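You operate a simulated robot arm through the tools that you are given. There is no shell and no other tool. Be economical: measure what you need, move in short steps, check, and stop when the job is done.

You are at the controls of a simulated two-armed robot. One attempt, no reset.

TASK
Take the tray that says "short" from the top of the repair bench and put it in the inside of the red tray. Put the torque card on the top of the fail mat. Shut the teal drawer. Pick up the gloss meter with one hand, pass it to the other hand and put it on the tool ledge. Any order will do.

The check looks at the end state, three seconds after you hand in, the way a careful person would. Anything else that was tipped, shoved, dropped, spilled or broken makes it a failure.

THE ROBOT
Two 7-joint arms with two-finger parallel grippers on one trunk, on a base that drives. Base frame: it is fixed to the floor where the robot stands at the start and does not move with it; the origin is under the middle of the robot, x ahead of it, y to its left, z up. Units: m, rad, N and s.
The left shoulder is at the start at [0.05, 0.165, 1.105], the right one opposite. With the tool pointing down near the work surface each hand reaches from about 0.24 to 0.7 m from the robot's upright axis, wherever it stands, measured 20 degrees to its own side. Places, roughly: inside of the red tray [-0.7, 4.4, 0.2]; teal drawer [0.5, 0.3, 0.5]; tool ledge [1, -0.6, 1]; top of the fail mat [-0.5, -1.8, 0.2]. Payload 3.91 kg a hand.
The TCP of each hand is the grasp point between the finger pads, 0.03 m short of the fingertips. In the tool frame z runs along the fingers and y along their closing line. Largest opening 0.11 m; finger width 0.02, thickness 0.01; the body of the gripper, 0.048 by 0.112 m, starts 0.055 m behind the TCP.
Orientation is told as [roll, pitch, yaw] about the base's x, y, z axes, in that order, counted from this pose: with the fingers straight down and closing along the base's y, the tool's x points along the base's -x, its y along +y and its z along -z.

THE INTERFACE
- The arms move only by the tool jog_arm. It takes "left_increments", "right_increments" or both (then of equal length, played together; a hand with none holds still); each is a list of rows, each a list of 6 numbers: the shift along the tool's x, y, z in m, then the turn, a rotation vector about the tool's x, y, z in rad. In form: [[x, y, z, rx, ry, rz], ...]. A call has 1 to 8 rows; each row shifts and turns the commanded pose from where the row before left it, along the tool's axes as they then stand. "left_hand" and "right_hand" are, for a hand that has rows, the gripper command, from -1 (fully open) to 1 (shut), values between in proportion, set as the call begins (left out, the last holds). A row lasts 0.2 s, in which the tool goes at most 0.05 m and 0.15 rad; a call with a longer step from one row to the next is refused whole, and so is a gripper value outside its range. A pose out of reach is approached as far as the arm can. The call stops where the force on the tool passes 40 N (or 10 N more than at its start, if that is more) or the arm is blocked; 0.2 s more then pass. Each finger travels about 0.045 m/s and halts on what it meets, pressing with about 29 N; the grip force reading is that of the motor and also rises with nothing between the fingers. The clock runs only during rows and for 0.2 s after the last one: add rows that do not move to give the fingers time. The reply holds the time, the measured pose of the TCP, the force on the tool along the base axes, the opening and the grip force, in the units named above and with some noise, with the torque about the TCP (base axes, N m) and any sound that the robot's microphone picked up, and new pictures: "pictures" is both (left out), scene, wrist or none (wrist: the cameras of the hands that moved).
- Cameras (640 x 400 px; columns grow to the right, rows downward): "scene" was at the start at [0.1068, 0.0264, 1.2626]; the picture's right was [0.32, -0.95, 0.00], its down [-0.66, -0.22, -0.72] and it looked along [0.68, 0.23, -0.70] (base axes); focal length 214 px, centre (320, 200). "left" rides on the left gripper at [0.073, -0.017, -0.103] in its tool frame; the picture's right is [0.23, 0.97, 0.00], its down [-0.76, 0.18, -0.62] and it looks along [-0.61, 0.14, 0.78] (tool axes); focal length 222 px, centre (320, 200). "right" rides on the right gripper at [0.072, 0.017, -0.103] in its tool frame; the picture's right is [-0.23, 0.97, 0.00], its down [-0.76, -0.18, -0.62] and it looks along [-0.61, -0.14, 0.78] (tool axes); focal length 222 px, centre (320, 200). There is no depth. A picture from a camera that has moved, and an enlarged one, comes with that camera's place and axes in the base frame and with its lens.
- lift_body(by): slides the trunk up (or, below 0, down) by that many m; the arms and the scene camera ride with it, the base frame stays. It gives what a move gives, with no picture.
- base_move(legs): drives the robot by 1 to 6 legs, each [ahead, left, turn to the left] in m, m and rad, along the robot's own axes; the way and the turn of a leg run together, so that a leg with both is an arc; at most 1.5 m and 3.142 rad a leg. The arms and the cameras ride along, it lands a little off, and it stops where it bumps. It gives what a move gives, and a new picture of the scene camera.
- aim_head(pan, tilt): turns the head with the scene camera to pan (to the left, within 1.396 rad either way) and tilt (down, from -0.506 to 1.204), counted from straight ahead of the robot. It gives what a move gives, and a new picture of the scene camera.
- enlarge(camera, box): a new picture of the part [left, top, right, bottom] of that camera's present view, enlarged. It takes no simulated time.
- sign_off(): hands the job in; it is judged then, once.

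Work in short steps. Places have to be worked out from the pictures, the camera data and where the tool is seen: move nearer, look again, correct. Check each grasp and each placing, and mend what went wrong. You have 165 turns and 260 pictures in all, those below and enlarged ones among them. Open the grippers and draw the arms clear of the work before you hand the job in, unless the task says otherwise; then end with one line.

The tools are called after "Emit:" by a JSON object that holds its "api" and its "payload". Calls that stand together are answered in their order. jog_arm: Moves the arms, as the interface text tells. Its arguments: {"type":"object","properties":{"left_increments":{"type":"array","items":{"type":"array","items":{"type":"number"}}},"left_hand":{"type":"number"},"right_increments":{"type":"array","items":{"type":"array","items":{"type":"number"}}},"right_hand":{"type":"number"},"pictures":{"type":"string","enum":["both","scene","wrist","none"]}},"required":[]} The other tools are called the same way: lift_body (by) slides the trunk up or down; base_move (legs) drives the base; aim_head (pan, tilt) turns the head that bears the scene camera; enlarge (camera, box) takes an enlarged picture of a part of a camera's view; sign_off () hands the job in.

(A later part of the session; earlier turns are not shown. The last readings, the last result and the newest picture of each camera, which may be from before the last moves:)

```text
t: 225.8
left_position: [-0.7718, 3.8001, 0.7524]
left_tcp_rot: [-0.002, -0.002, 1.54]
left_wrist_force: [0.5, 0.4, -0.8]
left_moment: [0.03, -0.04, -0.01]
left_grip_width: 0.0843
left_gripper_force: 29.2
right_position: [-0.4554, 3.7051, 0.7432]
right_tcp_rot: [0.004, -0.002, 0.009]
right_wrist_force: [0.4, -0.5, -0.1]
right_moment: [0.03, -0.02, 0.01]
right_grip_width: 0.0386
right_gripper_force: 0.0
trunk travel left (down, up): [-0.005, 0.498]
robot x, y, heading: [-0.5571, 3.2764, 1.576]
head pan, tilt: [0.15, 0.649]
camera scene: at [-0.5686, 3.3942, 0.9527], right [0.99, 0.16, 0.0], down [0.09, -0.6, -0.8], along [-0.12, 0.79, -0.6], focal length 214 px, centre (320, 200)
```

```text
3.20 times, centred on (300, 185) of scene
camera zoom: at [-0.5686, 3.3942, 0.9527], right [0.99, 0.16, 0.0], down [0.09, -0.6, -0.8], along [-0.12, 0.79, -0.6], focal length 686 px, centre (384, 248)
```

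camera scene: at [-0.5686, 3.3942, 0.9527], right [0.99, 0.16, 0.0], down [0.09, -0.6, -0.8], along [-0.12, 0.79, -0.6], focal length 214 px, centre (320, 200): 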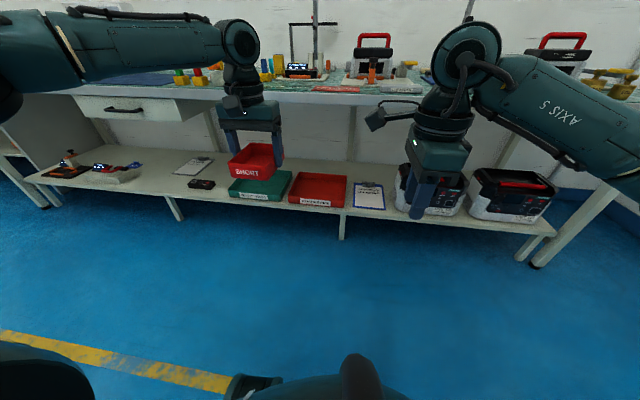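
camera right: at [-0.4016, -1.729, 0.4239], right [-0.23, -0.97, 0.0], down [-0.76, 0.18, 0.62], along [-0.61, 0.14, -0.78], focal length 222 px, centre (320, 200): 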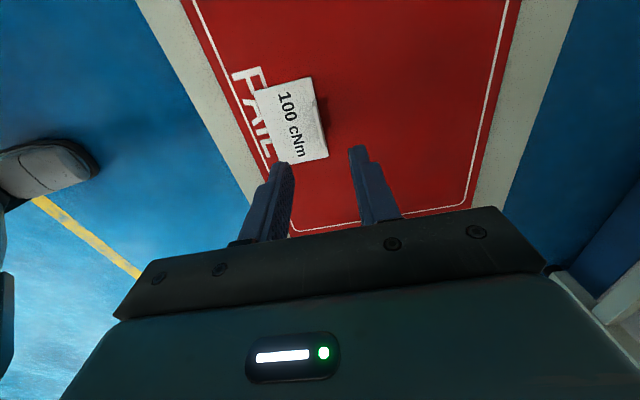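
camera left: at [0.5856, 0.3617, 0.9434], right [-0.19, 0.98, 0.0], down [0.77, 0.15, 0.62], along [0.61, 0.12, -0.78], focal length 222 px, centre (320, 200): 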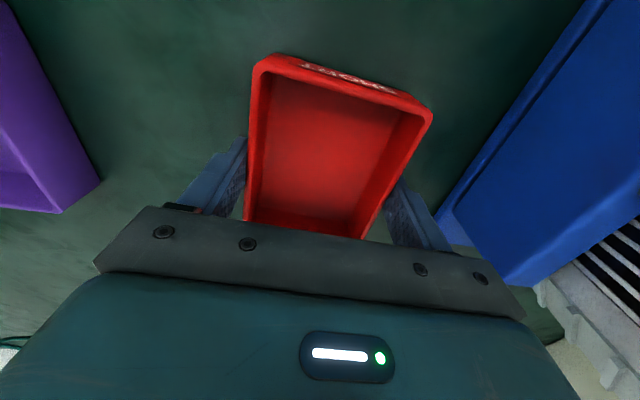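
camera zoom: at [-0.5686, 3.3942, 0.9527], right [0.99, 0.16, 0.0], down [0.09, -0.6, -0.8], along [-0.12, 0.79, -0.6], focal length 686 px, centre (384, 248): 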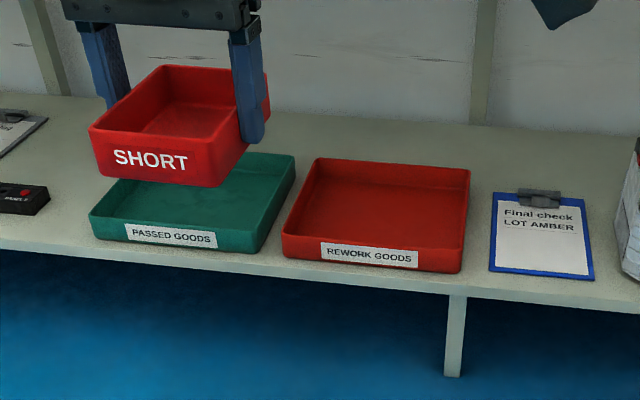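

The target is the big red "REWORK GOODS" tray, about 0.32×0.28, centred at (−0.735, 4.48). I'll retract the right arm so it clears the bench edge, lower the left to z≈0.36, and then drive in.

Emit:
{"api": "jog_arm", "payload": {"left_increments": [[0, 0, 0.049, 0, 0, 0], [0, 0, 0.049, 0, 0, 0], [0, 0, 0.049, 0, 0, 0], [0, 0, 0.049, 0, 0, 0], [0, 0, 0.049, 0, 0, 0], [0, 0, 0.049, 0, 0, 0], [0, 0, 0.049, 0, 0, 0], [0, 0, 0.049, 0, 0, 0]], "right_increments": [[-0.03, -0.03, 0, 0, 0, 0], [-0.03, -0.03, 0, 0, 0, 0], [-0.03, -0.03, 0, 0, 0, 0], [-0.03, -0.03, 0, 0, 0, 0], [-0.03, -0.03, 0, 0, 0, 0], [0, -0.02, 0, 0, 0, 0], [0, 0, 0, 0, 0, 0], [0, 0, 0, 0, 0, 0]], "pictures": "scene"}}

```text
t: 227.6
left_position: [-0.8309, 3.7249, 0.45]
left_tcp_rot: [-0.002, -0.003, 1.541]
left_wrist_force: [-0.3, 0.0, -1.3]
left_moment: [0.0, 0.0, 0.01]
left_grip_width: 0.0842
left_gripper_force: 29.1
left hand out of reach, approached as far as the arm can: row 4, 5, 6, 7, 8
right_position: [-0.3064, 3.5354, 0.7434]
right_tcp_rot: [0.003, 0.001, 0.011]
right_wrist_force: [-0.1, 0.3, 0.0]
right_moment: [-0.01, 0.0, 0.01]
right_grip_width: 0.0385
right_gripper_force: 0.1
trunk travel left (down, up): [-0.005, 0.498]
robot x, y, heading: [-0.557, 3.2773, 1.577]
head pan, tilt: [0.15, 0.649]
camera scene: at [-0.5686, 3.3942, 0.9527], right [0.99, 0.16, 0.0], down [0.09, -0.6, -0.8], along [-0.12, 0.79, -0.6], focal length 214 px, centre (320, 200)
```

scene: 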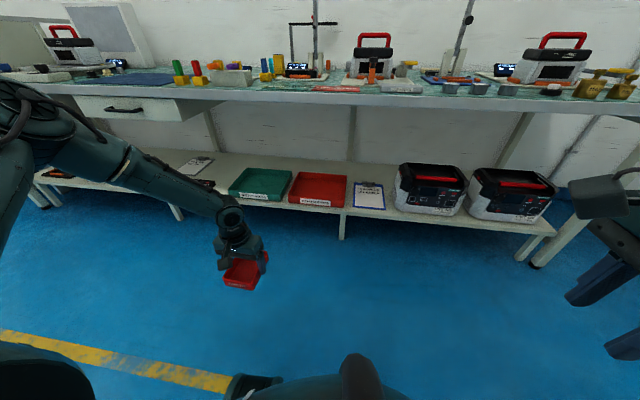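

The left arm can't go low in this yaw. The right arm did with its hand turned 90°, so I'll rise a bit and turn the left hand +90° likewise.

Emit:
{"api": "jog_arm", "payload": {"left_increments": [[0, 0, -0.045, 0, 0, 0], [0, 0, -0.045, 0, 0, -0.1], [0, 0, -0.045, 0, 0, -0.147], [0, 0, 0, 0, 0, -0.147], [0, 0, 0, 0, 0, -0.147], [0, 0, 0, 0, 0, -0.147], [0, 0, 0, 0, 0, -0.147], [0, 0, 0, 0, 0, -0.147]], "pictures": "none"}}

Emit:
{"api": "jog_arm", "payload": {"left_increments": [[0, 0, 0, 0, 0, -0.147], [0, 0, 0, 0, 0, -0.147], [0, 0, 0, 0, 0, -0.147], [0, 0, 0, 0, 0, -0.12], [0.02, -0.04, 0, 0, 0, 0], [0.02, -0.04, 0, 0, 0, 0]], "pictures": "scene"}}

```text
t: 229.4
left_position: [-0.8337, 3.7236, 0.586]
left_tcp_rot: [-0.003, 0.0, 2.527]
left_wrist_force: [-0.5, 0.2, -0.2]
left_moment: [0.02, -0.01, 0.02]
left_grip_width: 0.0844
left_gripper_force: 28.7
right_position: [-0.3057, 3.5349, 0.7439]
right_tcp_rot: [0.003, 0.001, 0.01]
right_wrist_force: [-0.9, 0.0, -1.1]
right_moment: [0.04, 0.02, 0.01]
right_grip_width: 0.0382
right_gripper_force: 0.0
trunk travel left (down, up): [-0.005, 0.498]
robot x, y, heading: [-0.552, 3.2806, 1.58]
head pan, tilt: [0.15, 0.649]
```

```text
t: 230.8
left_position: [-0.7882, 3.7963, 0.5858]
left_tcp_rot: [-0.001, 0.001, 3.085]
left_wrist_force: [-0.3, -0.6, 0.2]
left_moment: [-0.01, 0.03, -0.02]
left_grip_width: 0.0842
left_gripper_force: 29.6
right_position: [-0.3053, 3.5338, 0.7433]
right_tcp_rot: [0.004, 0.0, 0.011]
right_wrist_force: [0.1, 0.1, 0.3]
right_moment: [0.01, -0.04, -0.01]
right_grip_width: 0.0384
right_gripper_force: 0.0
trunk travel left (down, up): [-0.005, 0.498]
robot x, y, heading: [-0.5559, 3.2797, 1.58]
head pan, tilt: [0.15, 0.649]
camera scene: at [-0.5687, 3.3941, 0.9527], right [0.99, 0.16, 0.0], down [0.09, -0.6, -0.8], along [-0.12, 0.79, -0.6], focal length 214 px, centre (320, 200)
```

scene: 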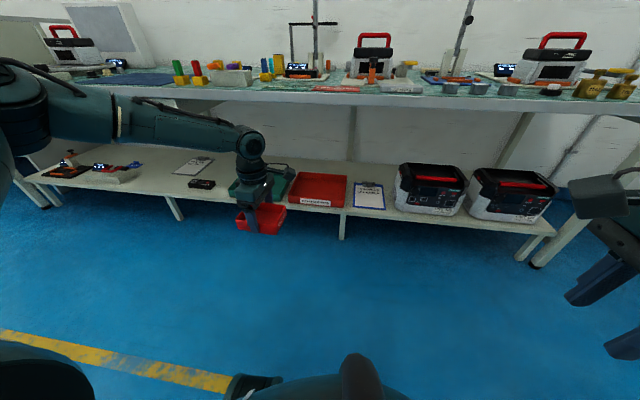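

Turned. I'll lower to z≈0.36 while moving the hand nearer the robot's centre line, where low reach was best.

Emit:
{"api": "jog_arm", "payload": {"left_increments": [[0.02, 0, 0.035, 0, 0, 0], [0.02, 0, 0.035, 0, 0, 0], [0.02, 0, 0.035, 0, 0, 0], [0.02, 0, 0.035, 0, 0, 0], [0.02, 0, 0.04, 0, 0, 0], [0.01, 0, 0.04, 0, 0, 0]], "pictures": "scene"}}

```text
t: 232.2
left_position: [-0.7752, 3.7009, 0.4721]
left_tcp_rot: [-0.004, 0.002, 3.082]
left_wrist_force: [1.3, 0.2, -0.2]
left_moment: [0.01, 0.02, 0.03]
left_grip_width: 0.0842
left_gripper_force: 29.3
left hand out of reach, approached as far as the arm can: row 1, 2, 3, 4, 5, 6
right_position: [-0.3055, 3.5348, 0.7429]
right_tcp_rot: [0.002, 0.0, 0.01]
right_wrist_force: [-0.4, 0.5, 0.3]
right_moment: [0.03, -0.01, 0.03]
right_grip_width: 0.0386
right_gripper_force: 0.0
trunk travel left (down, up): [-0.005, 0.498]
robot x, y, heading: [-0.5502, 3.279, 1.574]
head pan, tilt: [0.15, 0.649]
camera scene: at [-0.5686, 3.3942, 0.9527], right [0.99, 0.16, 0.0], down [0.09, -0.6, -0.8], along [-0.12, 0.79, -0.6], focal length 214 px, centre (320, 200)
```

scene: 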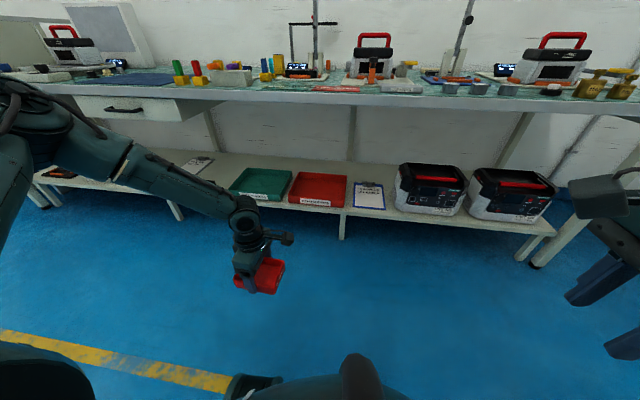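

The left elbow is stuck in a raised posture. I'll try swinging the hand out left and down, then back in, to drop the elbow.

Emit:
{"api": "jog_arm", "payload": {"left_increments": [[-0.04, 0, -0.03, 0, 0, 0], [-0.045, 0, -0.02, 0, 0, 0], [-0.045, 0, 0, 0, 0, 0], [-0.045, 0, 0, 0, 0, 0], [-0.045, 0, 0.01, 0, 0, 0], [-0.03, 0, 0.035, 0, 0, 0], [-0.02, 0, 0.04, 0, 0, 0], [0, 0, 0.045, 0, 0, 0]], "pictures": "none"}}

Emit:
{"api": "jog_arm", "payload": {"left_increments": [[0, 0, 0.045, 0, 0, 0], [0, 0, 0.045, 0, 0, 0], [0, 0, 0.045, 0, 0, 0]], "pictures": "scene"}}

```text
t: 234.0
left_position: [-1.0427, 3.7035, 0.4167]
left_tcp_rot: [-0.004, 0.0, 3.081]
left_wrist_force: [0.4, -0.5, -0.6]
left_moment: [-0.01, -0.03, -0.02]
left_grip_width: 0.0845
left_gripper_force: 28.9
left hand out of reach, approached as far as the arm can: row 8
right_position: [-0.3056, 3.5339, 0.7435]
right_tcp_rot: [0.003, -0.001, 0.01]
right_wrist_force: [0.1, 0.5, 0.5]
right_moment: [-0.01, -0.02, 0.01]
right_grip_width: 0.0384
right_gripper_force: 0.0
trunk travel left (down, up): [-0.005, 0.498]
robot x, y, heading: [-0.5535, 3.2812, 1.582]
head pan, tilt: [0.15, 0.649]
```

```text
t: 234.8
left_position: [-1.0354, 3.6616, 0.3944]
left_tcp_rot: [-0.003, 0.002, 3.081]
left_wrist_force: [0.0, 1.4, 0.1]
left_moment: [0.0, 0.0, 0.0]
left_grip_width: 0.0843
left_gripper_force: 28.7
left hand out of reach, approached as far as the arm can: row 1, 2, 3
right_position: [-0.3057, 3.5345, 0.7434]
right_tcp_rot: [0.002, -0.001, 0.009]
right_wrist_force: [0.2, 0.2, 0.0]
right_moment: [-0.01, -0.04, 0.02]
right_grip_width: 0.0387
right_gripper_force: 0.0
trunk travel left (down, up): [-0.005, 0.498]
robot x, y, heading: [-0.5548, 3.2783, 1.577]
head pan, tilt: [0.15, 0.649]
camera scene: at [-0.5686, 3.3942, 0.9527], right [0.99, 0.16, 0.0], down [0.09, -0.6, -0.8], along [-0.12, 0.79, -0.6], focal length 214 px, centre (320, 200)
```

scene: 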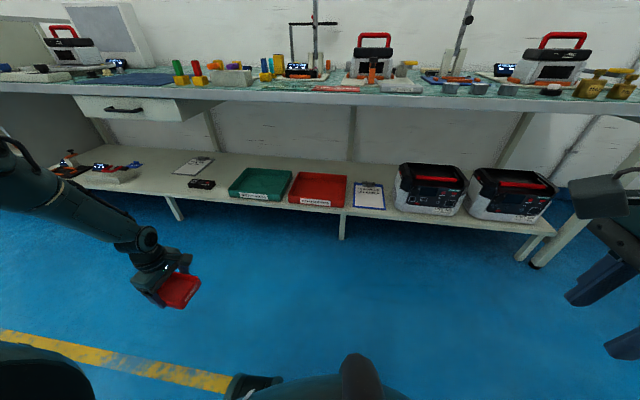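

Reaching across the body is what dropped the right elbow earlier. I'll do the same with the left: raise the hand, cross to the robot's right of centre, then lower.

Emit:
{"api": "jog_arm", "payload": {"left_increments": [[0, 0, -0.045, 0, 0, 0], [0, 0, -0.045, 0, 0, 0], [0, 0, -0.045, 0, 0, 0], [0, 0, -0.045, 0, 0, 0], [0, 0, -0.045, 0, 0, 0], [0.02, -0.01, -0.04, 0, 0, 0], [0.03, -0.02, -0.03, 0, 0, 0], [0.045, -0.02, 0, 0, 0, 0]], "pictures": "none"}}

Emit:
{"api": "jog_arm", "payload": {"left_increments": [[0.045, -0.02, 0, 0, 0, -0.03], [0.045, -0.02, 0, 0, 0, -0.03], [0.045, -0.02, 0, 0, 0, 0], [0.045, -0.02, 0, 0, 0, 0], [0.045, 0, 0, 0, 0, 0], [0.045, 0, 0, 0, 0, 0], [0.045, 0, 0, 0, 0, 0], [0.045, 0, 0, 0, 0, 0]], "pictures": "none"}}

Emit:
{"api": "jog_arm", "payload": {"left_increments": [[0.045, 0, 0, 0, 0, 0], [0.045, 0, 0, 0, 0, 0], [0.03, 0, 0, 0, 0, 0]], "pictures": "scene"}}

```text
t: 236.6
left_position: [-0.9383, 3.7014, 0.6849]
left_tcp_rot: [-0.002, 0.001, 3.082]
left_wrist_force: [0.2, 0.4, -0.8]
left_moment: [-0.01, -0.03, -0.01]
left_grip_width: 0.0844
left_gripper_force: 29.2
right_position: [-0.3061, 3.5346, 0.7433]
right_tcp_rot: [0.003, 0.001, 0.01]
right_wrist_force: [0.0, -0.3, 0.4]
right_moment: [0.02, 0.03, -0.02]
right_grip_width: 0.0383
right_gripper_force: 0.0
trunk travel left (down, up): [-0.005, 0.498]
robot x, y, heading: [-0.5544, 3.2772, 1.576]
head pan, tilt: [0.15, 0.649]
```

```text
t: 238.4
left_position: [-0.678, 3.7214, 0.6901]
left_tcp_rot: [-0.003, 0.004, -3.139]
left_wrist_force: [-0.4, 0.0, 0.1]
left_moment: [0.01, -0.04, -0.04]
left_grip_width: 0.0841
left_gripper_force: 28.6
left hand out of reach, approached as far as the arm can: row 5, 6, 7, 8
right_position: [-0.3062, 3.5346, 0.7444]
right_tcp_rot: [0.003, 0.0, 0.011]
right_wrist_force: [0.5, -0.4, -0.3]
right_moment: [-0.01, 0.0, -0.03]
right_grip_width: 0.0384
right_gripper_force: 0.0
trunk travel left (down, up): [-0.005, 0.498]
robot x, y, heading: [-0.5537, 3.2786, 1.578]
head pan, tilt: [0.15, 0.649]
```

```text
t: 239.2
left_position: [-0.6587, 3.687, 0.6931]
left_tcp_rot: [-0.003, 0.004, -3.141]
left_wrist_force: [0.2, 0.9, -0.4]
left_moment: [0.0, 0.01, -0.04]
left_grip_width: 0.0842
left_gripper_force: 28.8
left hand out of reach, approached as far as the arm can: row 1, 2, 3
right_position: [-0.3059, 3.5351, 0.7435]
right_tcp_rot: [0.002, 0.0, 0.012]
right_wrist_force: [-0.1, 0.3, -0.8]
right_moment: [-0.01, 0.01, 0.01]
right_grip_width: 0.0383
right_gripper_force: 0.0
trunk travel left (down, up): [-0.005, 0.498]
robot x, y, heading: [-0.5547, 3.279, 1.58]
head pan, tilt: [0.15, 0.649]
camera scene: at [-0.5686, 3.3942, 0.9527], right [0.99, 0.16, 0.0], down [0.09, -0.6, -0.8], along [-0.12, 0.79, -0.6], focal length 214 px, centre (320, 200)
```

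scene: 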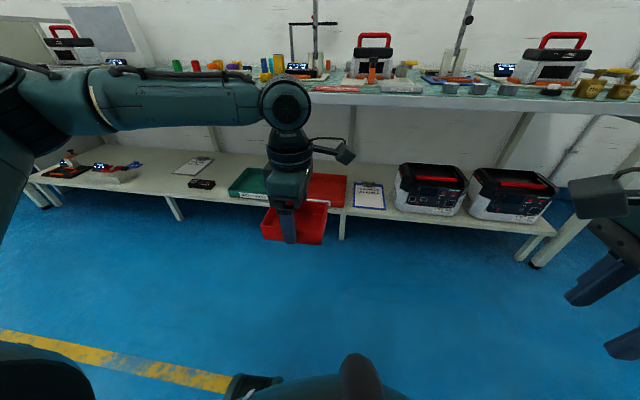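

I'll try the other wrist orientation (−90°). The tray is symmetric, so only the arm posture changes.

Emit:
{"api": "jog_arm", "payload": {"left_increments": [[-0.04, 0, 0, 0, 0, 0], [-0.04, 0, 0, 0, 0, 0.15], [0, 0, 0, 0, 0, 0.15], [0, 0, 0, 0, 0, 0.15], [0, 0, 0, 0, 0, 0.15], [0, 0, 0, 0, 0, 0.15], [0, 0, 0, 0, 0, 0.15], [0, 0, 0, 0, 0, 0.15]], "pictures": "none"}}

Emit:
{"api": "jog_arm", "payload": {"left_increments": [[0, 0, 0, 0, 0, 0.15], [0, 0, 0, 0, 0, 0.15], [0, 0, 0, 0, 0, 0.15], [0, 0, 0, 0, 0, 0.15], [0, 0, 0, 0, 0, 0.15], [0, 0, 0, 0, 0, 0.15], [0, 0, 0, 0, 0, 0.15], [0, 0, 0, 0, 0, 0.15]], "pictures": "none"}}

Emit:
{"api": "jog_arm", "payload": {"left_increments": [[0, 0, 0, 0, 0, 0.15], [0, 0, 0, 0, 0, 0.15], [0, 0, 0, 0, 0, 0.15], [0, 0, 0, 0, 0, 0.15], [0, 0, 0, 0, 0, 0.15], [0, 0, 0, 0, 0, 0.14]], "pictures": "scene"}}

```text
t: 241.0
left_position: [-0.7412, 3.6863, 0.6926]
left_tcp_rot: [-0.003, 0.0, 2.091]
left_wrist_force: [-0.1, 0.6, -1.4]
left_moment: [-0.04, 0.0, 0.04]
left_grip_width: 0.0842
left_gripper_force: 29.2
right_position: [-0.3067, 3.5349, 0.7431]
right_tcp_rot: [0.003, 0.0, 0.01]
right_wrist_force: [0.0, 0.1, -0.3]
right_moment: [0.01, -0.02, 0.01]
right_grip_width: 0.0385
right_gripper_force: 0.1
trunk travel left (down, up): [-0.005, 0.498]
robot x, y, heading: [-0.5545, 3.2788, 1.582]
head pan, tilt: [0.15, 0.649]
```

```text
t: 242.8
left_position: [-0.7395, 3.6866, 0.6922]
left_tcp_rot: [0.0, -0.002, 0.889]
left_wrist_force: [-0.4, 1.0, -0.6]
left_moment: [0.0, -0.02, 0.01]
left_grip_width: 0.0843
left_gripper_force: 28.8
right_position: [-0.3055, 3.5339, 0.7429]
right_tcp_rot: [0.005, 0.0, 0.011]
right_wrist_force: [0.4, -0.2, 0.1]
right_moment: [-0.03, 0.01, 0.01]
right_grip_width: 0.0385
right_gripper_force: 0.0
trunk travel left (down, up): [-0.005, 0.498]
robot x, y, heading: [-0.5534, 3.2808, 1.578]
head pan, tilt: [0.15, 0.649]
```

```text
t: 244.2
left_position: [-0.7402, 3.6863, 0.6932]
left_tcp_rot: [0.003, -0.002, 0.003]
left_wrist_force: [1.2, 0.1, -0.2]
left_moment: [0.0, 0.03, 0.02]
left_grip_width: 0.084
left_gripper_force: 29.1
right_position: [-0.3054, 3.5347, 0.7437]
right_tcp_rot: [0.004, 0.001, 0.011]
right_wrist_force: [0.2, 0.3, 1.0]
right_moment: [0.0, -0.01, 0.02]
right_grip_width: 0.0386
right_gripper_force: 0.1
trunk travel left (down, up): [-0.005, 0.498]
robot x, y, heading: [-0.5517, 3.28, 1.577]
head pan, tilt: [0.15, 0.649]
camera scene: at [-0.5686, 3.3942, 0.9527], right [0.99, 0.16, 0.0], down [0.09, -0.6, -0.8], along [-0.12, 0.79, -0.6], focal length 214 px, centre (320, 200)
```

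scene: 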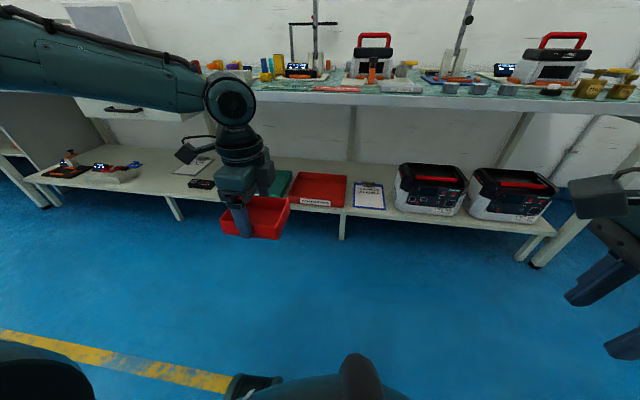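

Now I'll test lowering in this orientation.

Emit:
{"api": "jog_arm", "payload": {"left_increments": [[0, 0.02, 0.045, 0, 0, 0], [0, 0.02, 0.045, 0, 0, 0], [0, 0.02, 0.045, 0, 0, 0], [0, 0.02, 0.045, 0, 0, 0], [0, 0.02, 0.045, 0, 0, 0], [0, 0, 0.045, 0, 0, 0], [0, 0, 0.045, 0, 0, 0]], "pictures": "scene"}}

```text
t: 245.8
left_position: [-0.8067, 3.7201, 0.4618]
left_tcp_rot: [0.004, -0.003, 0.002]
left_wrist_force: [-0.4, 0.8, -0.5]
left_moment: [-0.01, 0.0, 0.0]
left_grip_width: 0.0843
left_gripper_force: 28.4
left hand out of reach, approached as far as the arm can: row 4, 5, 6, 7
right_position: [-0.3065, 3.5355, 0.744]
right_tcp_rot: [0.004, -0.001, 0.01]
right_wrist_force: [-0.2, 0.7, -0.2]
right_moment: [-0.01, 0.02, 0.03]
right_grip_width: 0.0385
right_gripper_force: 0.0
trunk travel left (down, up): [-0.005, 0.498]
robot x, y, heading: [-0.56, 3.2831, 1.579]
head pan, tilt: [0.15, 0.649]
camera scene: at [-0.5686, 3.3942, 0.9527], right [0.99, 0.16, 0.0], down [0.09, -0.6, -0.8], along [-0.12, 0.79, -0.6], focal length 214 px, centre (320, 200)
```

scene: 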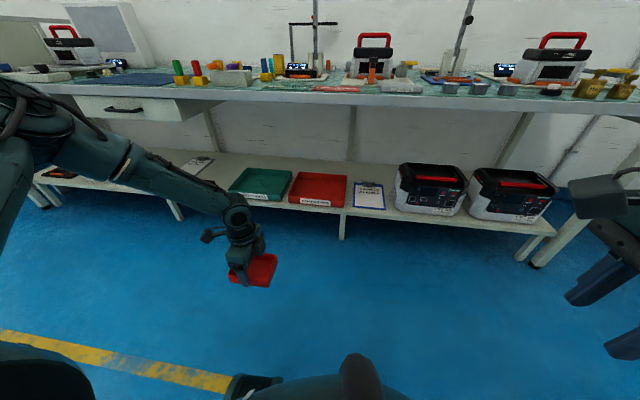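

The left arm can't go lower in any of these postures, but the right arm can. I'll set the tray down on a free tabletop spot and re-pick it with the right hand. First I'll check whether the table in front has free space.

Emit:
{"api": "lift_body", "payload": {"by": 0.4}}

Emit:
{"api": "aim_head", "payload": {"pan": 0.0, "tilt": 0.55}}

Emit:
{"api": "enlarge", "payload": {"camera": "scene", "box": [0, 60, 640, 300]}}

```text
t: 249.6
left_position: [-0.8062, 3.7209, 0.8619]
left_tcp_rot: [0.003, -0.002, 0.003]
left_wrist_force: [-0.3, -0.2, -0.9]
left_moment: [-0.01, 0.02, -0.01]
left_grip_width: 0.0844
left_gripper_force: 28.6
right_position: [-0.3063, 3.5347, 1.1438]
right_tcp_rot: [0.003, 0.001, 0.009]
right_wrist_force: [0.2, -0.7, 0.3]
right_moment: [0.02, -0.02, 0.01]
right_grip_width: 0.0387
right_gripper_force: 0.1
trunk travel left (down, up): [-0.405, 0.098]
robot x, y, heading: [-0.5503, 3.2773, 1.578]
head pan, tilt: [0.15, 0.649]
```

```text
t: 250.3
left_position: [-0.8065, 3.7207, 0.8615]
left_tcp_rot: [0.006, -0.002, 0.004]
left_wrist_force: [0.2, -0.3, 0.0]
left_moment: [0.01, -0.01, 0.0]
left_grip_width: 0.0843
left_gripper_force: 29.3
right_position: [-0.3057, 3.5341, 1.1439]
right_tcp_rot: [0.002, 0.001, 0.011]
right_wrist_force: [0.2, -0.6, -0.1]
right_moment: [-0.03, -0.01, 0.0]
right_grip_width: 0.0387
right_gripper_force: 0.2
trunk travel left (down, up): [-0.405, 0.098]
robot x, y, heading: [-0.5542, 3.2788, 1.575]
head pan, tilt: [0.0, 0.55]
camera scene: at [-0.5558, 3.3983, 1.3615], right [1.0, 0.01, 0.0], down [0.0, -0.52, -0.85], along [-0.01, 0.85, -0.52], focal length 214 px, centre (320, 200)
```

scene: 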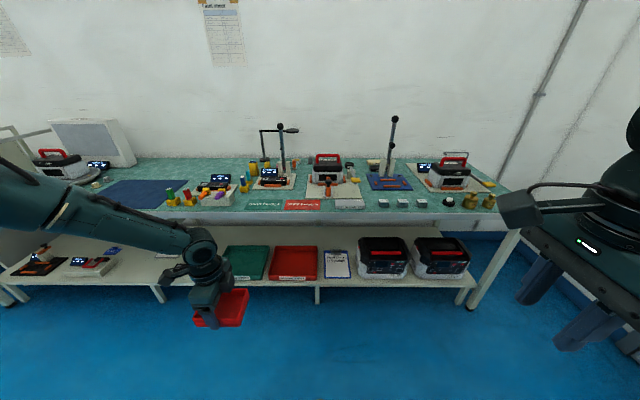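

```text
1.00 times, centred on (320, 180) of scene
camera zoom: at [-0.5558, 3.3983, 1.3615], right [1.0, 0.01, 0.0], down [0.0, -0.52, -0.85], along [-0.01, 0.85, -0.52], focal length 214 px, centre (320, 220)
```

zoom: 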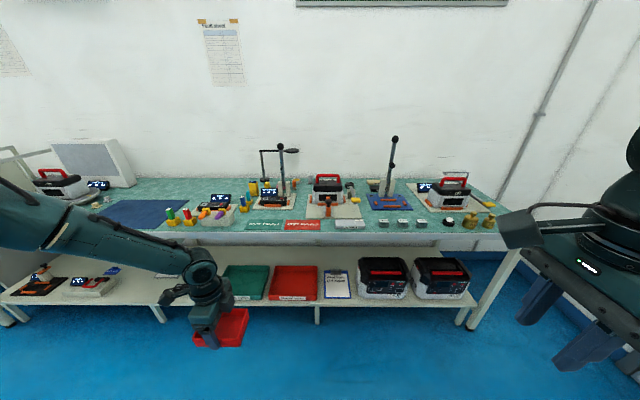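

The empty blue mat on the left of this table top, around (−1.45, 4.36), is a suitable temporary spot. I'll raise the tray, then drive left and forward to it.

Emit:
{"api": "jog_arm", "payload": {"left_increments": [[0, 0.02, -0.04, 0, 0, 0], [0, 0.02, -0.04, 0, 0, 0], [0, 0.02, -0.04, 0, 0, 0], [0, 0, -0.03, 0, 0, 0]], "pictures": "none"}}

Emit:
{"api": "base_move", "payload": {"legs": [[0, 0.6, 0], [0.45, 0, 0]]}}

```text
t: 251.3
left_position: [-0.8086, 3.7823, 1.0108]
left_tcp_rot: [0.002, -0.004, 0.003]
left_wrist_force: [0.8, 0.3, -0.9]
left_moment: [0.01, 0.01, 0.01]
left_grip_width: 0.084
left_gripper_force: 28.8
right_position: [-0.3058, 3.5343, 1.1427]
right_tcp_rot: [0.004, -0.001, 0.01]
right_wrist_force: [0.5, 0.4, 0.3]
right_moment: [0.01, 0.01, 0.0]
right_grip_width: 0.0384
right_gripper_force: 0.1
trunk travel left (down, up): [-0.405, 0.098]
robot x, y, heading: [-0.5547, 3.2778, 1.576]
head pan, tilt: [0.0, 0.55]
```

```text
t: 257.1
left_position: [-1.4361, 4.2183, 1.0097]
left_tcp_rot: [0.002, -0.001, 0.004]
left_wrist_force: [0.2, -0.4, -0.5]
left_moment: [-0.02, -0.02, -0.01]
left_grip_width: 0.084
left_gripper_force: 29.5
right_position: [-0.9341, 3.9705, 1.1437]
right_tcp_rot: [0.002, 0.0, 0.011]
right_wrist_force: [0.5, -0.5, -0.4]
right_moment: [0.0, 0.04, 0.0]
right_grip_width: 0.0387
right_gripper_force: 0.0
trunk travel left (down, up): [-0.405, 0.098]
robot x, y, heading: [-1.1813, 3.71, 1.577]
head pan, tilt: [0.0, 0.55]
camera scene: at [-1.1842, 3.8337, 1.3614], right [1.0, 0.01, 0.0], down [0.0, -0.52, -0.85], along [-0.01, 0.85, -0.52], focal length 214 px, centre (320, 200)
```

scene: 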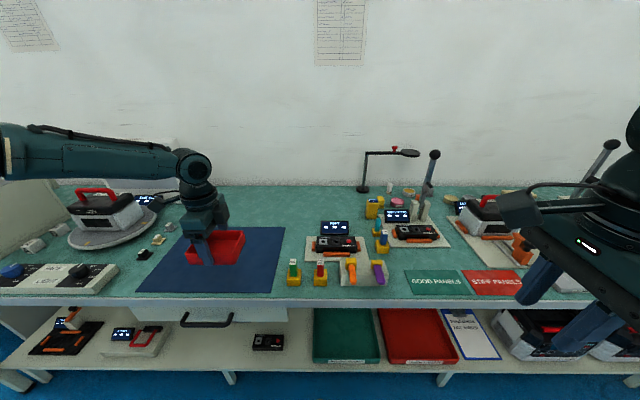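

The mat is empty. I'll drive 0.13 ahead, lower the trunk, and set the tray down on the mat.

Emit:
{"api": "base_move", "payload": {"legs": [[0.13, 0, 0]]}}

Emit:
{"api": "lift_body", "payload": {"by": -0.13}}

Emit:
{"api": "jog_arm", "payload": {"left_increments": [[0, 0, 0.02, 0, 0, 0], [0, 0, 0.012, 0, 0, 0], [0, 0, 0, 0, 0, 0]], "pictures": "scene"}}

```text
t: 258.4
left_position: [-1.4354, 4.3469, 1.0085]
left_tcp_rot: [0.001, -0.002, -0.001]
left_wrist_force: [0.0, -0.1, -1.2]
left_moment: [-0.03, 0.0, 0.0]
left_grip_width: 0.0843
left_gripper_force: 28.2
right_position: [-0.9335, 4.0976, 1.1444]
right_tcp_rot: [0.002, 0.002, 0.007]
right_wrist_force: [0.0, -0.5, -0.7]
right_moment: [-0.03, 0.06, -0.02]
right_grip_width: 0.0385
right_gripper_force: 0.0
trunk travel left (down, up): [-0.405, 0.098]
robot x, y, heading: [-1.1801, 3.8439, 1.577]
head pan, tilt: [0.0, 0.55]
camera scene: at [-1.1844, 3.9618, 1.3614], right [1.0, 0.0, 0.0], down [0.0, -0.52, -0.85], along [0.0, 0.85, -0.52], focal length 214 px, centre (320, 200)
```

scene: 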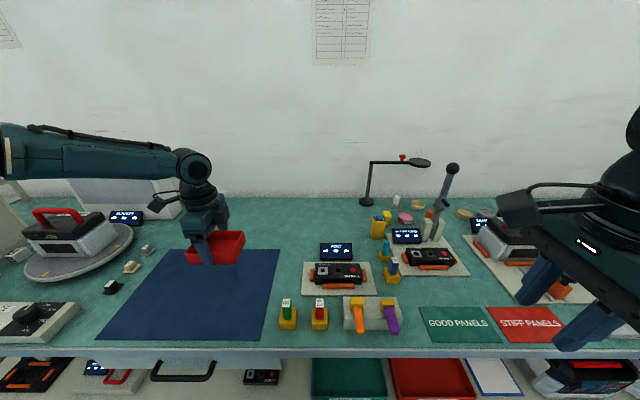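

```text
t: 259.9
left_position: [-1.4352, 4.3461, 0.881]
left_tcp_rot: [0.005, -0.003, 0.0]
left_wrist_force: [0.1, 0.0, -0.1]
left_moment: [-0.01, -0.04, 0.0]
left_grip_width: 0.084
left_gripper_force: 29.3
right_position: [-0.9331, 4.0962, 1.0142]
right_tcp_rot: [0.002, -0.002, 0.006]
right_wrist_force: [0.7, 0.5, -0.4]
right_moment: [0.0, 0.0, 0.03]
right_grip_width: 0.0383
right_gripper_force: 0.1
trunk travel left (down, up): [-0.275, 0.228]
robot x, y, heading: [-1.1848, 3.843, 1.577]
head pan, tilt: [0.0, 0.55]
```

```text
t: 260.7
left_position: [-1.4352, 4.3451, 0.8462]
left_tcp_rot: [0.005, -0.003, 0.001]
left_wrist_force: [0.7, 0.6, -0.7]
left_moment: [-0.01, -0.02, 0.0]
left_grip_width: 0.0841
left_gripper_force: 29.3
right_position: [-0.9351, 4.0959, 1.0134]
right_tcp_rot: [0.004, -0.001, 0.006]
right_wrist_force: [-0.6, 0.7, -0.6]
right_moment: [-0.03, -0.02, -0.01]
right_grip_width: 0.0388
right_gripper_force: 0.1
trunk travel left (down, up): [-0.275, 0.228]
robot x, y, heading: [-1.1826, 3.8404, 1.579]
head pan, tilt: [0.0, 0.55]
camera scene: at [-1.1844, 3.9608, 1.2315], right [1.0, 0.0, 0.0], down [0.0, -0.52, -0.85], along [0.0, 0.85, -0.52], focal length 214 px, centre (320, 200)
```

scene: 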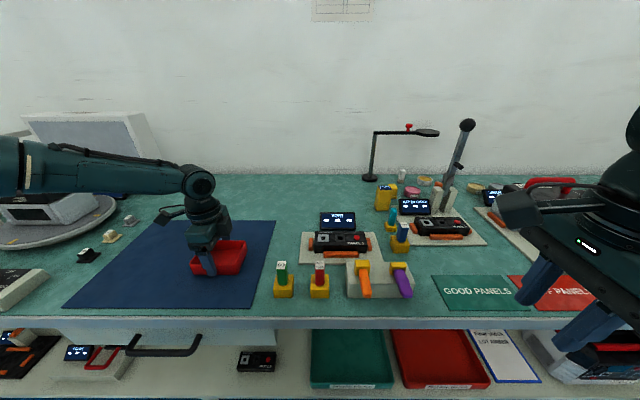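

I'll lower in small steps until contact, then release.

Emit:
{"api": "jog_arm", "payload": {"left_increments": [[0, 0, 0.003, 0, 0, 0], [0, 0, 0.003, 0, 0, 0]], "pictures": "none"}}

Emit:
{"api": "jog_arm", "payload": {"left_increments": [[0, 0, 0.002, 0, 0, 0], [0, 0, 0.002, 0, 0, 0]], "pictures": "none"}}

```text
t: 261.3
left_position: [-1.4367, 4.346, 0.841]
left_tcp_rot: [0.003, -0.002, 0.0]
left_wrist_force: [0.9, 0.2, 0.3]
left_moment: [-0.01, 0.06, -0.02]
left_grip_width: 0.0843
left_gripper_force: 28.9
right_position: [-0.9329, 4.0965, 1.0135]
right_tcp_rot: [0.003, -0.001, 0.007]
right_wrist_force: [0.4, 0.3, 0.7]
right_moment: [0.02, 0.04, -0.02]
right_grip_width: 0.0385
right_gripper_force: 0.1
trunk travel left (down, up): [-0.275, 0.228]
robot x, y, heading: [-1.1857, 3.8374, 1.576]
head pan, tilt: [0.0, 0.55]
```

```text
t: 261.9
left_position: [-1.4368, 4.3454, 0.8414]
left_tcp_rot: [0.007, -0.002, -0.001]
left_wrist_force: [-1.8, -1.0, 16.2]
left_moment: [-0.51, 0.08, 0.01]
left_grip_width: 0.0843
left_gripper_force: 28.9
right_position: [-0.9332, 4.0955, 1.0143]
right_tcp_rot: [0.006, 0.001, 0.008]
right_wrist_force: [-0.7, -0.2, 1.4]
right_moment: [0.0, 0.02, 0.01]
right_grip_width: 0.0386
right_gripper_force: 0.1
trunk travel left (down, up): [-0.275, 0.228]
robot x, y, heading: [-1.1844, 3.8417, 1.571]
head pan, tilt: [0.0, 0.55]
```

Contact at z 0.841. I'll ease off 2 mm, open, rise, and pull the left hand back.

Emit:
{"api": "jog_arm", "payload": {"left_increments": [[0, 0, -0.002, 0, 0, 0], [0, 0, 0, 0, 0, 0], [0, 0, 0, 0, 0, 0], [0, 0, 0, 0, 0, 0], [0, 0, -0.03, 0, 0, 0], [0, 0, -0.045, 0, 0, 0], [0, 0, -0.045, 0, 0, 0], [0, 0, -0.045, 0, 0, 0]], "left_hand": -1, "pictures": "none"}}

Emit:
{"api": "jog_arm", "payload": {"left_increments": [[0, -0.045, 0, 0, 0, 0], [0.01, -0.045, 0, 0, 0, 0], [0.02, -0.04, 0, 0, 0, 0], [0.02, -0.04, 0, 0, 0, 0], [0.02, -0.03, 0, 0, 0, 0]], "pictures": "scene"}}

Emit:
{"api": "enlarge", "payload": {"camera": "scene", "box": [100, 180, 340, 330]}}

```text
t: 263.7
left_position: [-1.4334, 4.3455, 1.0046]
left_tcp_rot: [0.004, -0.003, 0.001]
left_wrist_force: [-0.3, -0.2, 0.4]
left_moment: [-0.01, 0.0, -0.01]
left_grip_width: 0.1099
left_gripper_force: 0.0
right_position: [-0.9346, 4.0957, 1.014]
right_tcp_rot: [0.003, 0.0, 0.006]
right_wrist_force: [0.8, -0.4, 0.1]
right_moment: [0.03, -0.01, -0.01]
right_grip_width: 0.0384
right_gripper_force: 0.1
trunk travel left (down, up): [-0.275, 0.228]
robot x, y, heading: [-1.1845, 3.8406, 1.573]
head pan, tilt: [0.0, 0.55]
```

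```text
t: 264.9
left_position: [-1.5051, 4.1442, 1.0066]
left_tcp_rot: [0.003, -0.001, 0.001]
left_wrist_force: [-0.8, 0.7, -0.4]
left_moment: [0.0, 0.0, -0.05]
left_grip_width: 0.1101
left_gripper_force: 0.0
right_position: [-0.9346, 4.0958, 1.0144]
right_tcp_rot: [0.002, -0.001, 0.007]
right_wrist_force: [0.5, 0.9, -0.1]
right_moment: [0.02, 0.04, 0.08]
right_grip_width: 0.0385
right_gripper_force: 0.0
trunk travel left (down, up): [-0.275, 0.228]
robot x, y, heading: [-1.1804, 3.8411, 1.575]
head pan, tilt: [0.0, 0.55]
camera scene: at [-1.1848, 3.9606, 1.2315], right [1.0, 0.0, 0.0], down [0.0, -0.52, -0.85], along [0.0, 0.85, -0.52], focal length 214 px, centre (320, 200)
```

scene: 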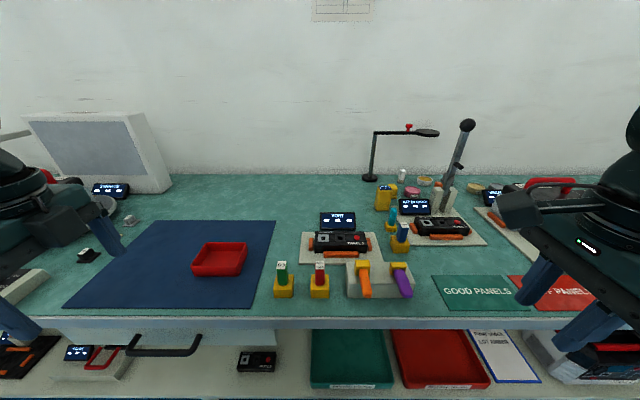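

```text
2.67 times, centred on (220, 255) of scene
camera zoom: at [-1.1848, 3.9606, 1.2315], right [1.0, 0.0, 0.0], down [0.0, -0.52, -0.85], along [0.0, 0.85, -0.52], focal length 572 px, centre (587, 53)
```

zoom: 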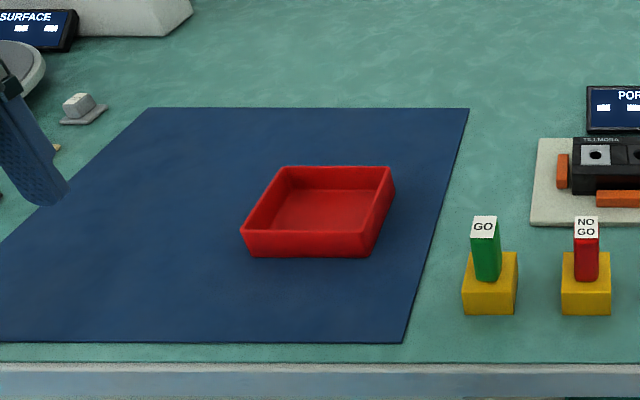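

The tray sits on the mat at (−1.436, 4.345). I'll shift the base left 0.2 and bring the open right hand above it.

Emit:
{"api": "base_move", "payload": {"legs": [[0, 0.2, 0]]}}

Emit:
{"api": "jog_arm", "payload": {"right_increments": [[0, 0.045, 0, 0, 0, 0], [0, 0.045, 0, 0, 0, 0], [0.03, 0.03, 0, 0, 0, 0], [0.045, 0, 0, 0, 0, 0], [0.045, 0, 0, 0, 0, 0], [0.045, 0.01, 0, 0, 0, 0], [0.045, 0.015, 0, 0, 0, 0], [0.045, 0.03, 0, 0, 0, 0]], "right_hand": -1, "pictures": "none"}}

Emit:
{"api": "jog_arm", "payload": {"right_increments": [[0.03, 0.04, 0, 0, 0, 0], [0, 0.035, 0, 0, 0, 0]], "pictures": "both"}}

```text
t: 266.5
left_position: [-1.6998, 4.1459, 1.0068]
left_tcp_rot: [0.004, -0.003, -0.004]
left_wrist_force: [-0.5, -0.6, -0.6]
left_moment: [-0.01, -0.07, 0.01]
left_grip_width: 0.1101
left_gripper_force: 0.1
right_position: [-1.1288, 4.0961, 1.0138]
right_tcp_rot: [0.005, 0.001, 0.002]
right_wrist_force: [-0.2, 0.3, -0.1]
right_moment: [0.04, -0.02, 0.0]
right_grip_width: 0.0384
right_gripper_force: 0.0
trunk travel left (down, up): [-0.275, 0.228]
robot x, y, heading: [-1.3767, 3.842, 1.574]
head pan, tilt: [0.0, 0.55]
camera scene: at [-1.3793, 3.9605, 1.2315], right [1.0, 0.0, 0.0], down [0.0, -0.52, -0.85], along [0.0, 0.85, -0.52], focal length 214 px, centre (320, 200)
```

scene: 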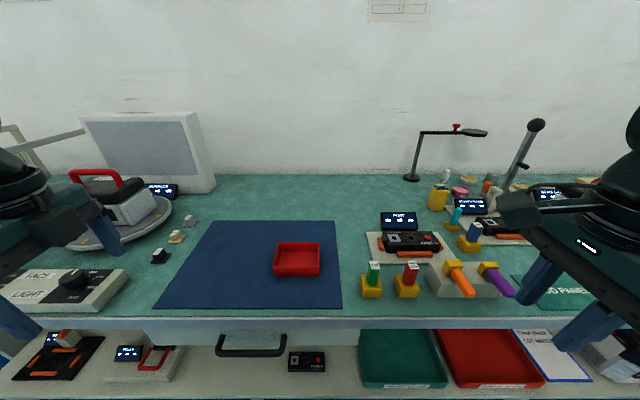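

```text
refused: row 8 steps farther than a row can; nothing moved
```

```text
t: 267.1
left_position: [-1.699, 4.1459, 1.0076]
left_tcp_rot: [0.001, -0.002, -0.005]
left_wrist_force: [0.0, 1.3, -0.2]
left_moment: [0.0, 0.01, 0.01]
left_grip_width: 0.1096
left_gripper_force: 0.0
right_position: [-1.159, 4.1703, 1.0144]
right_tcp_rot: [0.005, 0.0, 0.004]
right_wrist_force: [-0.5, 0.2, -0.9]
right_moment: [-0.03, -0.02, 0.01]
right_grip_width: 0.0384
right_gripper_force: 0.1
trunk travel left (down, up): [-0.275, 0.228]
robot x, y, heading: [-1.3771, 3.8434, 1.575]
head pan, tilt: [0.0, 0.55]
camera scene: at [-1.3787, 3.9608, 1.2314], right [1.0, 0.0, 0.0], down [0.0, -0.52, -0.85], along [0.0, 0.85, -0.52], focal length 214 px, centre (320, 200)
camera right: at [-1.2318, 4.186, 1.1201], right [0.22, 0.97, 0.0], down [0.76, -0.18, 0.62], along [0.61, -0.14, -0.78], focal length 222 px, centre (320, 200)
```

scene: 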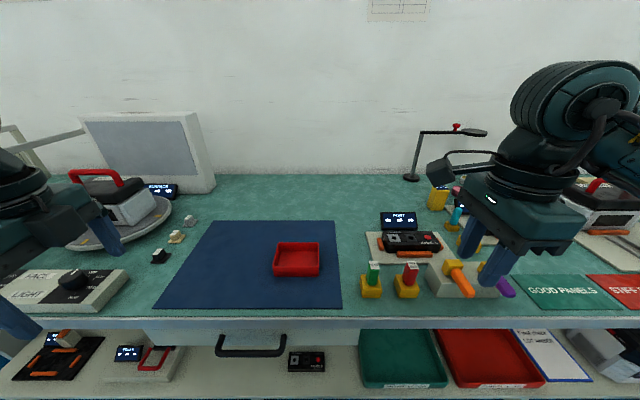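
right: 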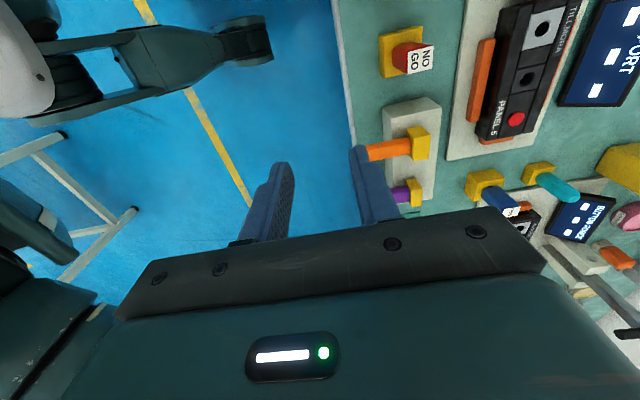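

Row limit exceeded on the first jog, but the second ran fine. Now I'll go diagonally to above the tray.

Emit:
{"api": "jog_arm", "payload": {"right_increments": [[0.04, 0.025, 0, 0, 0, 0], [0.04, 0.025, 0, 0, 0, 0], [0.04, 0.025, 0, 0, 0, 0], [0.04, 0.025, 0, 0, 0, 0], [0.04, 0.025, 0, 0, 0, 0], [0.04, 0.025, 0, 0, 0, 0], [0.037, 0.025, 0, 0, 0, 0]], "right_hand": -1, "pictures": "wrist"}}

```text
t: 268.7
left_position: [-1.6995, 4.1461, 1.0051]
left_tcp_rot: [0.003, -0.005, -0.003]
left_wrist_force: [0.3, -0.2, -0.1]
left_moment: [-0.02, 0.0, -0.01]
left_grip_width: 0.1102
left_gripper_force: 0.0
right_position: [-1.4378, 4.3445, 1.0162]
right_tcp_rot: [0.006, 0.002, 0.006]
right_wrist_force: [0.1, 0.1, 0.1]
right_moment: [0.02, 0.03, -0.03]
right_grip_width: 0.11
right_gripper_force: 0.1
trunk travel left (down, up): [-0.275, 0.228]
robot x, y, heading: [-1.3817, 3.8404, 1.572]
head pan, tilt: [0.0, 0.55]
camera right: at [-1.5112, 4.3602, 1.1213], right [0.22, 0.97, 0.01], down [0.76, -0.18, 0.62], along [0.61, -0.13, -0.78], focal length 222 px, centre (320, 200)
```

right: 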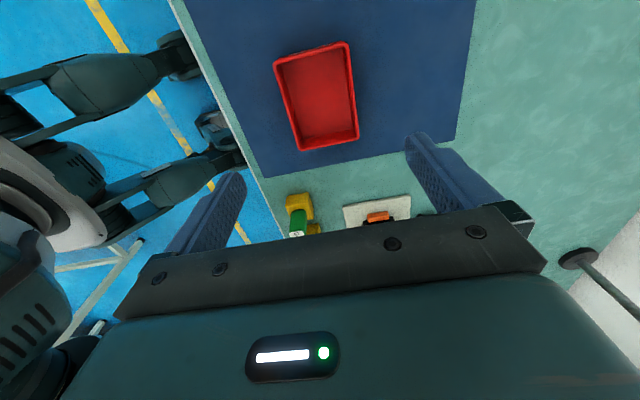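

Aligned over the tray at (−1.441, 4.349). Descending to z≈0.842.

Emit:
{"api": "jog_arm", "payload": {"right_increments": [[0.002, 0.003, 0.04, 0, 0, 0], [0, 0, 0.04, 0, 0, 0], [0, 0, 0.04, 0, 0, 0], [0, 0, 0.035, 0, 0, 0], [0, 0, 0.018, 0, 0, 0]], "pictures": "wrist"}}

```text
t: 269.9
left_position: [-1.6987, 4.1465, 1.0063]
left_tcp_rot: [0.004, -0.002, -0.004]
left_wrist_force: [-0.5, 0.0, 0.4]
left_moment: [-0.02, 0.01, -0.02]
left_grip_width: 0.1099
left_gripper_force: 0.2
right_position: [-1.4402, 4.346, 0.8422]
right_tcp_rot: [0.004, 0.001, 0.003]
right_wrist_force: [-0.3, -0.6, -0.4]
right_moment: [-0.01, 0.0, -0.02]
right_grip_width: 0.1097
right_gripper_force: 0.0
trunk travel left (down, up): [-0.275, 0.228]
robot x, y, heading: [-1.3779, 3.8409, 1.576]
head pan, tilt: [0.0, 0.55]
camera right: at [-1.5125, 4.3628, 0.9476], right [0.22, 0.97, 0.0], down [0.76, -0.18, 0.62], along [0.61, -0.14, -0.78], focal length 222 px, centre (320, 200)
```

right: 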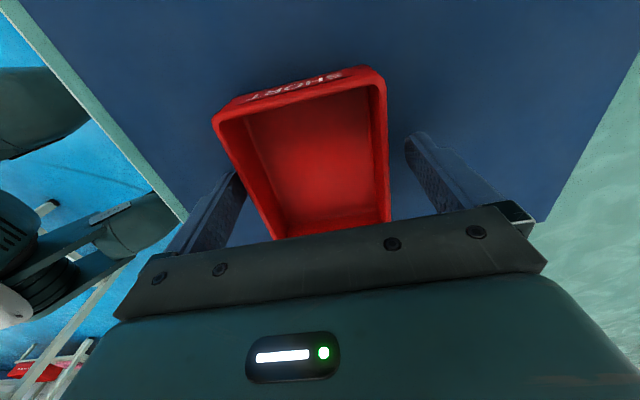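

The fingers straddle the tray. I'll close and lift.

Emit:
{"api": "jog_arm", "payload": {"right_increments": [[0, 0, 0, 0, 0, 0], [0, 0, 0, 0, 0, 0], [0, 0, 0, 0, 0, 0], [0, 0, 0, 0, 0, 0], [0, 0, -0.02, 0, 0, 0], [0, 0, -0.04, 0, 0, 0], [0, 0, -0.045, 0, 0, 0], [0, 0, -0.045, 0, 0, 0]], "right_hand": 1, "pictures": "scene"}}

```text
t: 271.7
left_position: [-1.6988, 4.1458, 1.0055]
left_tcp_rot: [0.002, -0.001, -0.002]
left_wrist_force: [-0.9, -0.3, -0.6]
left_moment: [0.02, -0.01, 0.03]
left_grip_width: 0.11
left_gripper_force: 0.0
right_position: [-1.4366, 4.3438, 0.9905]
right_tcp_rot: [0.004, 0.001, 0.006]
right_wrist_force: [0.0, -0.4, -0.2]
right_moment: [-0.02, -0.01, 0.0]
right_grip_width: 0.0841
right_gripper_force: 29.0
trunk travel left (down, up): [-0.275, 0.228]
robot x, y, heading: [-1.3795, 3.8414, 1.572]
head pan, tilt: [0.0, 0.55]
camera scene: at [-1.3789, 3.9603, 1.2315], right [1.0, 0.0, 0.0], down [0.0, -0.52, -0.85], along [0.0, 0.85, -0.52], focal length 214 px, centre (320, 200)
```

scene: 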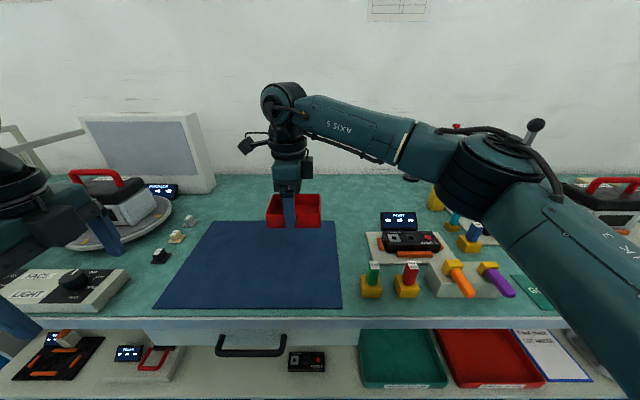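

The right hand has it at 0.084. I'll back away, move right in front of the red tray, tuck the left arm, and lower the trunk.

Emit:
{"api": "base_move", "payload": {"legs": [[-0.6, 0, 0], [0, -0.56, 0]]}}

Emit:
{"api": "jog_arm", "payload": {"left_increments": [[0, -0.03, -0.02, 0, 0, 0], [0, -0.03, -0.02, 0, 0, 0], [0, 0, 0, 0, 0, 0]], "right_increments": [[-0.045, 0, 0, 0, 0, 0], [-0.045, 0, 0, 0, 0, 0], [-0.045, 0, 0, 0, 0, 0]], "pictures": "none"}}

Emit:
{"api": "lift_body", "payload": {"by": -0.27}}

Emit:
{"api": "jog_arm", "payload": {"right_increments": [[0, 0, 0.045, 0, 0, 0], [0, 0, 0.045, 0, 0, 0], [0, 0, 0.045, 0, 0, 0], [0, 0, 0.045, 0, 0, 0], [0, 0, 0.045, 0, 0, 0], [0, 0, 0.045, 0, 0, 0], [0, 0, 0.045, 0, 0, 0], [0, 0, 0.04, 0, 0, 0]], "pictures": "scene"}}

```text
t: 277.9
left_position: [-1.154, 3.5535, 1.007]
left_tcp_rot: [0.004, -0.002, 0.029]
left_wrist_force: [0.2, -0.5, 0.2]
left_moment: [0.01, 0.04, 0.0]
left_grip_width: 0.11
left_gripper_force: 0.1
right_position: [-0.8991, 3.7613, 0.9909]
right_tcp_rot: [0.002, 0.001, 0.036]
right_wrist_force: [-0.5, 0.2, -1.3]
right_moment: [0.02, 0.03, 0.01]
right_grip_width: 0.0842
right_gripper_force: 28.7
trunk travel left (down, up): [-0.275, 0.228]
robot x, y, heading: [-0.8245, 3.2575, 1.599]
head pan, tilt: [0.0, 0.55]
camera scene: at [-0.8291, 3.3798, 1.2315], right [1.0, 0.03, 0.0], down [0.02, -0.52, -0.85], along [-0.03, 0.85, -0.52], focal length 214 px, centre (320, 200)
```

scene: 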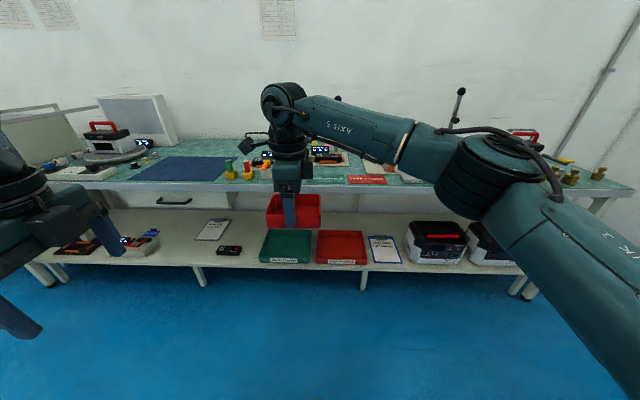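

```text
t: 278.6
left_position: [-1.1507, 3.4945, 1.0449]
left_tcp_rot: [0.001, -0.002, 0.028]
left_wrist_force: [-0.1, 0.4, 0.4]
left_moment: [0.02, -0.01, -0.04]
left_grip_width: 0.11
left_gripper_force: 0.1
right_position: [-0.7638, 3.7683, 0.9899]
right_tcp_rot: [0.002, 0.001, 0.036]
right_wrist_force: [0.0, 0.7, -1.3]
right_moment: [0.0, 0.01, 0.0]
right_grip_width: 0.084
right_gripper_force: 28.9
trunk travel left (down, up): [-0.275, 0.228]
robot x, y, heading: [-0.826, 3.2577, 1.596]
head pan, tilt: [0.0, 0.55]
```

```text
t: 281.4
left_position: [-1.1507, 3.4942, 0.7755]
left_tcp_rot: [0.004, -0.002, 0.03]
left_wrist_force: [0.7, 0.5, 0.5]
left_moment: [0.02, 0.01, 0.0]
left_grip_width: 0.1102
left_gripper_force: 0.1
right_position: [-0.7651, 3.7673, 0.7197]
right_tcp_rot: [0.003, 0.0, 0.036]
right_wrist_force: [0.3, -0.5, -1.4]
right_moment: [-0.02, -0.02, 0.0]
right_grip_width: 0.084
right_gripper_force: 28.9
trunk travel left (down, up): [-0.005, 0.498]
robot x, y, heading: [-0.8272, 3.2597, 1.603]
head pan, tilt: [0.0, 0.55]
```

```text
t: 283.2
left_position: [-1.1514, 3.4957, 0.776]
left_tcp_rot: [0.003, -0.002, 0.03]
left_wrist_force: [0.3, 0.4, 0.2]
left_moment: [0.01, -0.01, -0.01]
left_grip_width: 0.1101
left_gripper_force: 0.0
right_position: [-0.7672, 3.7677, 0.3626]
right_tcp_rot: [0.005, 0.003, 0.038]
right_wrist_force: [0.0, 0.7, -0.1]
right_moment: [0.0, 0.0, 0.02]
right_grip_width: 0.0841
right_gripper_force: 29.1
trunk travel left (down, up): [-0.005, 0.498]
robot x, y, heading: [-0.8245, 3.2579, 1.601]
head pan, tilt: [0.0, 0.55]
camera scene: at [-0.8293, 3.3797, 0.9615], right [1.0, 0.03, 0.0], down [0.02, -0.52, -0.85], along [-0.03, 0.85, -0.52], focal length 214 px, centre (320, 200)
```

scene: 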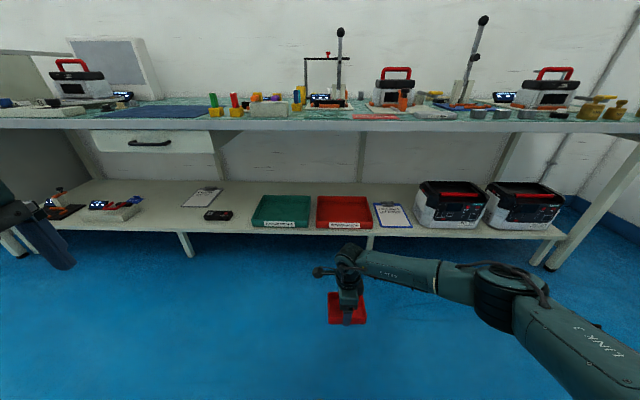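

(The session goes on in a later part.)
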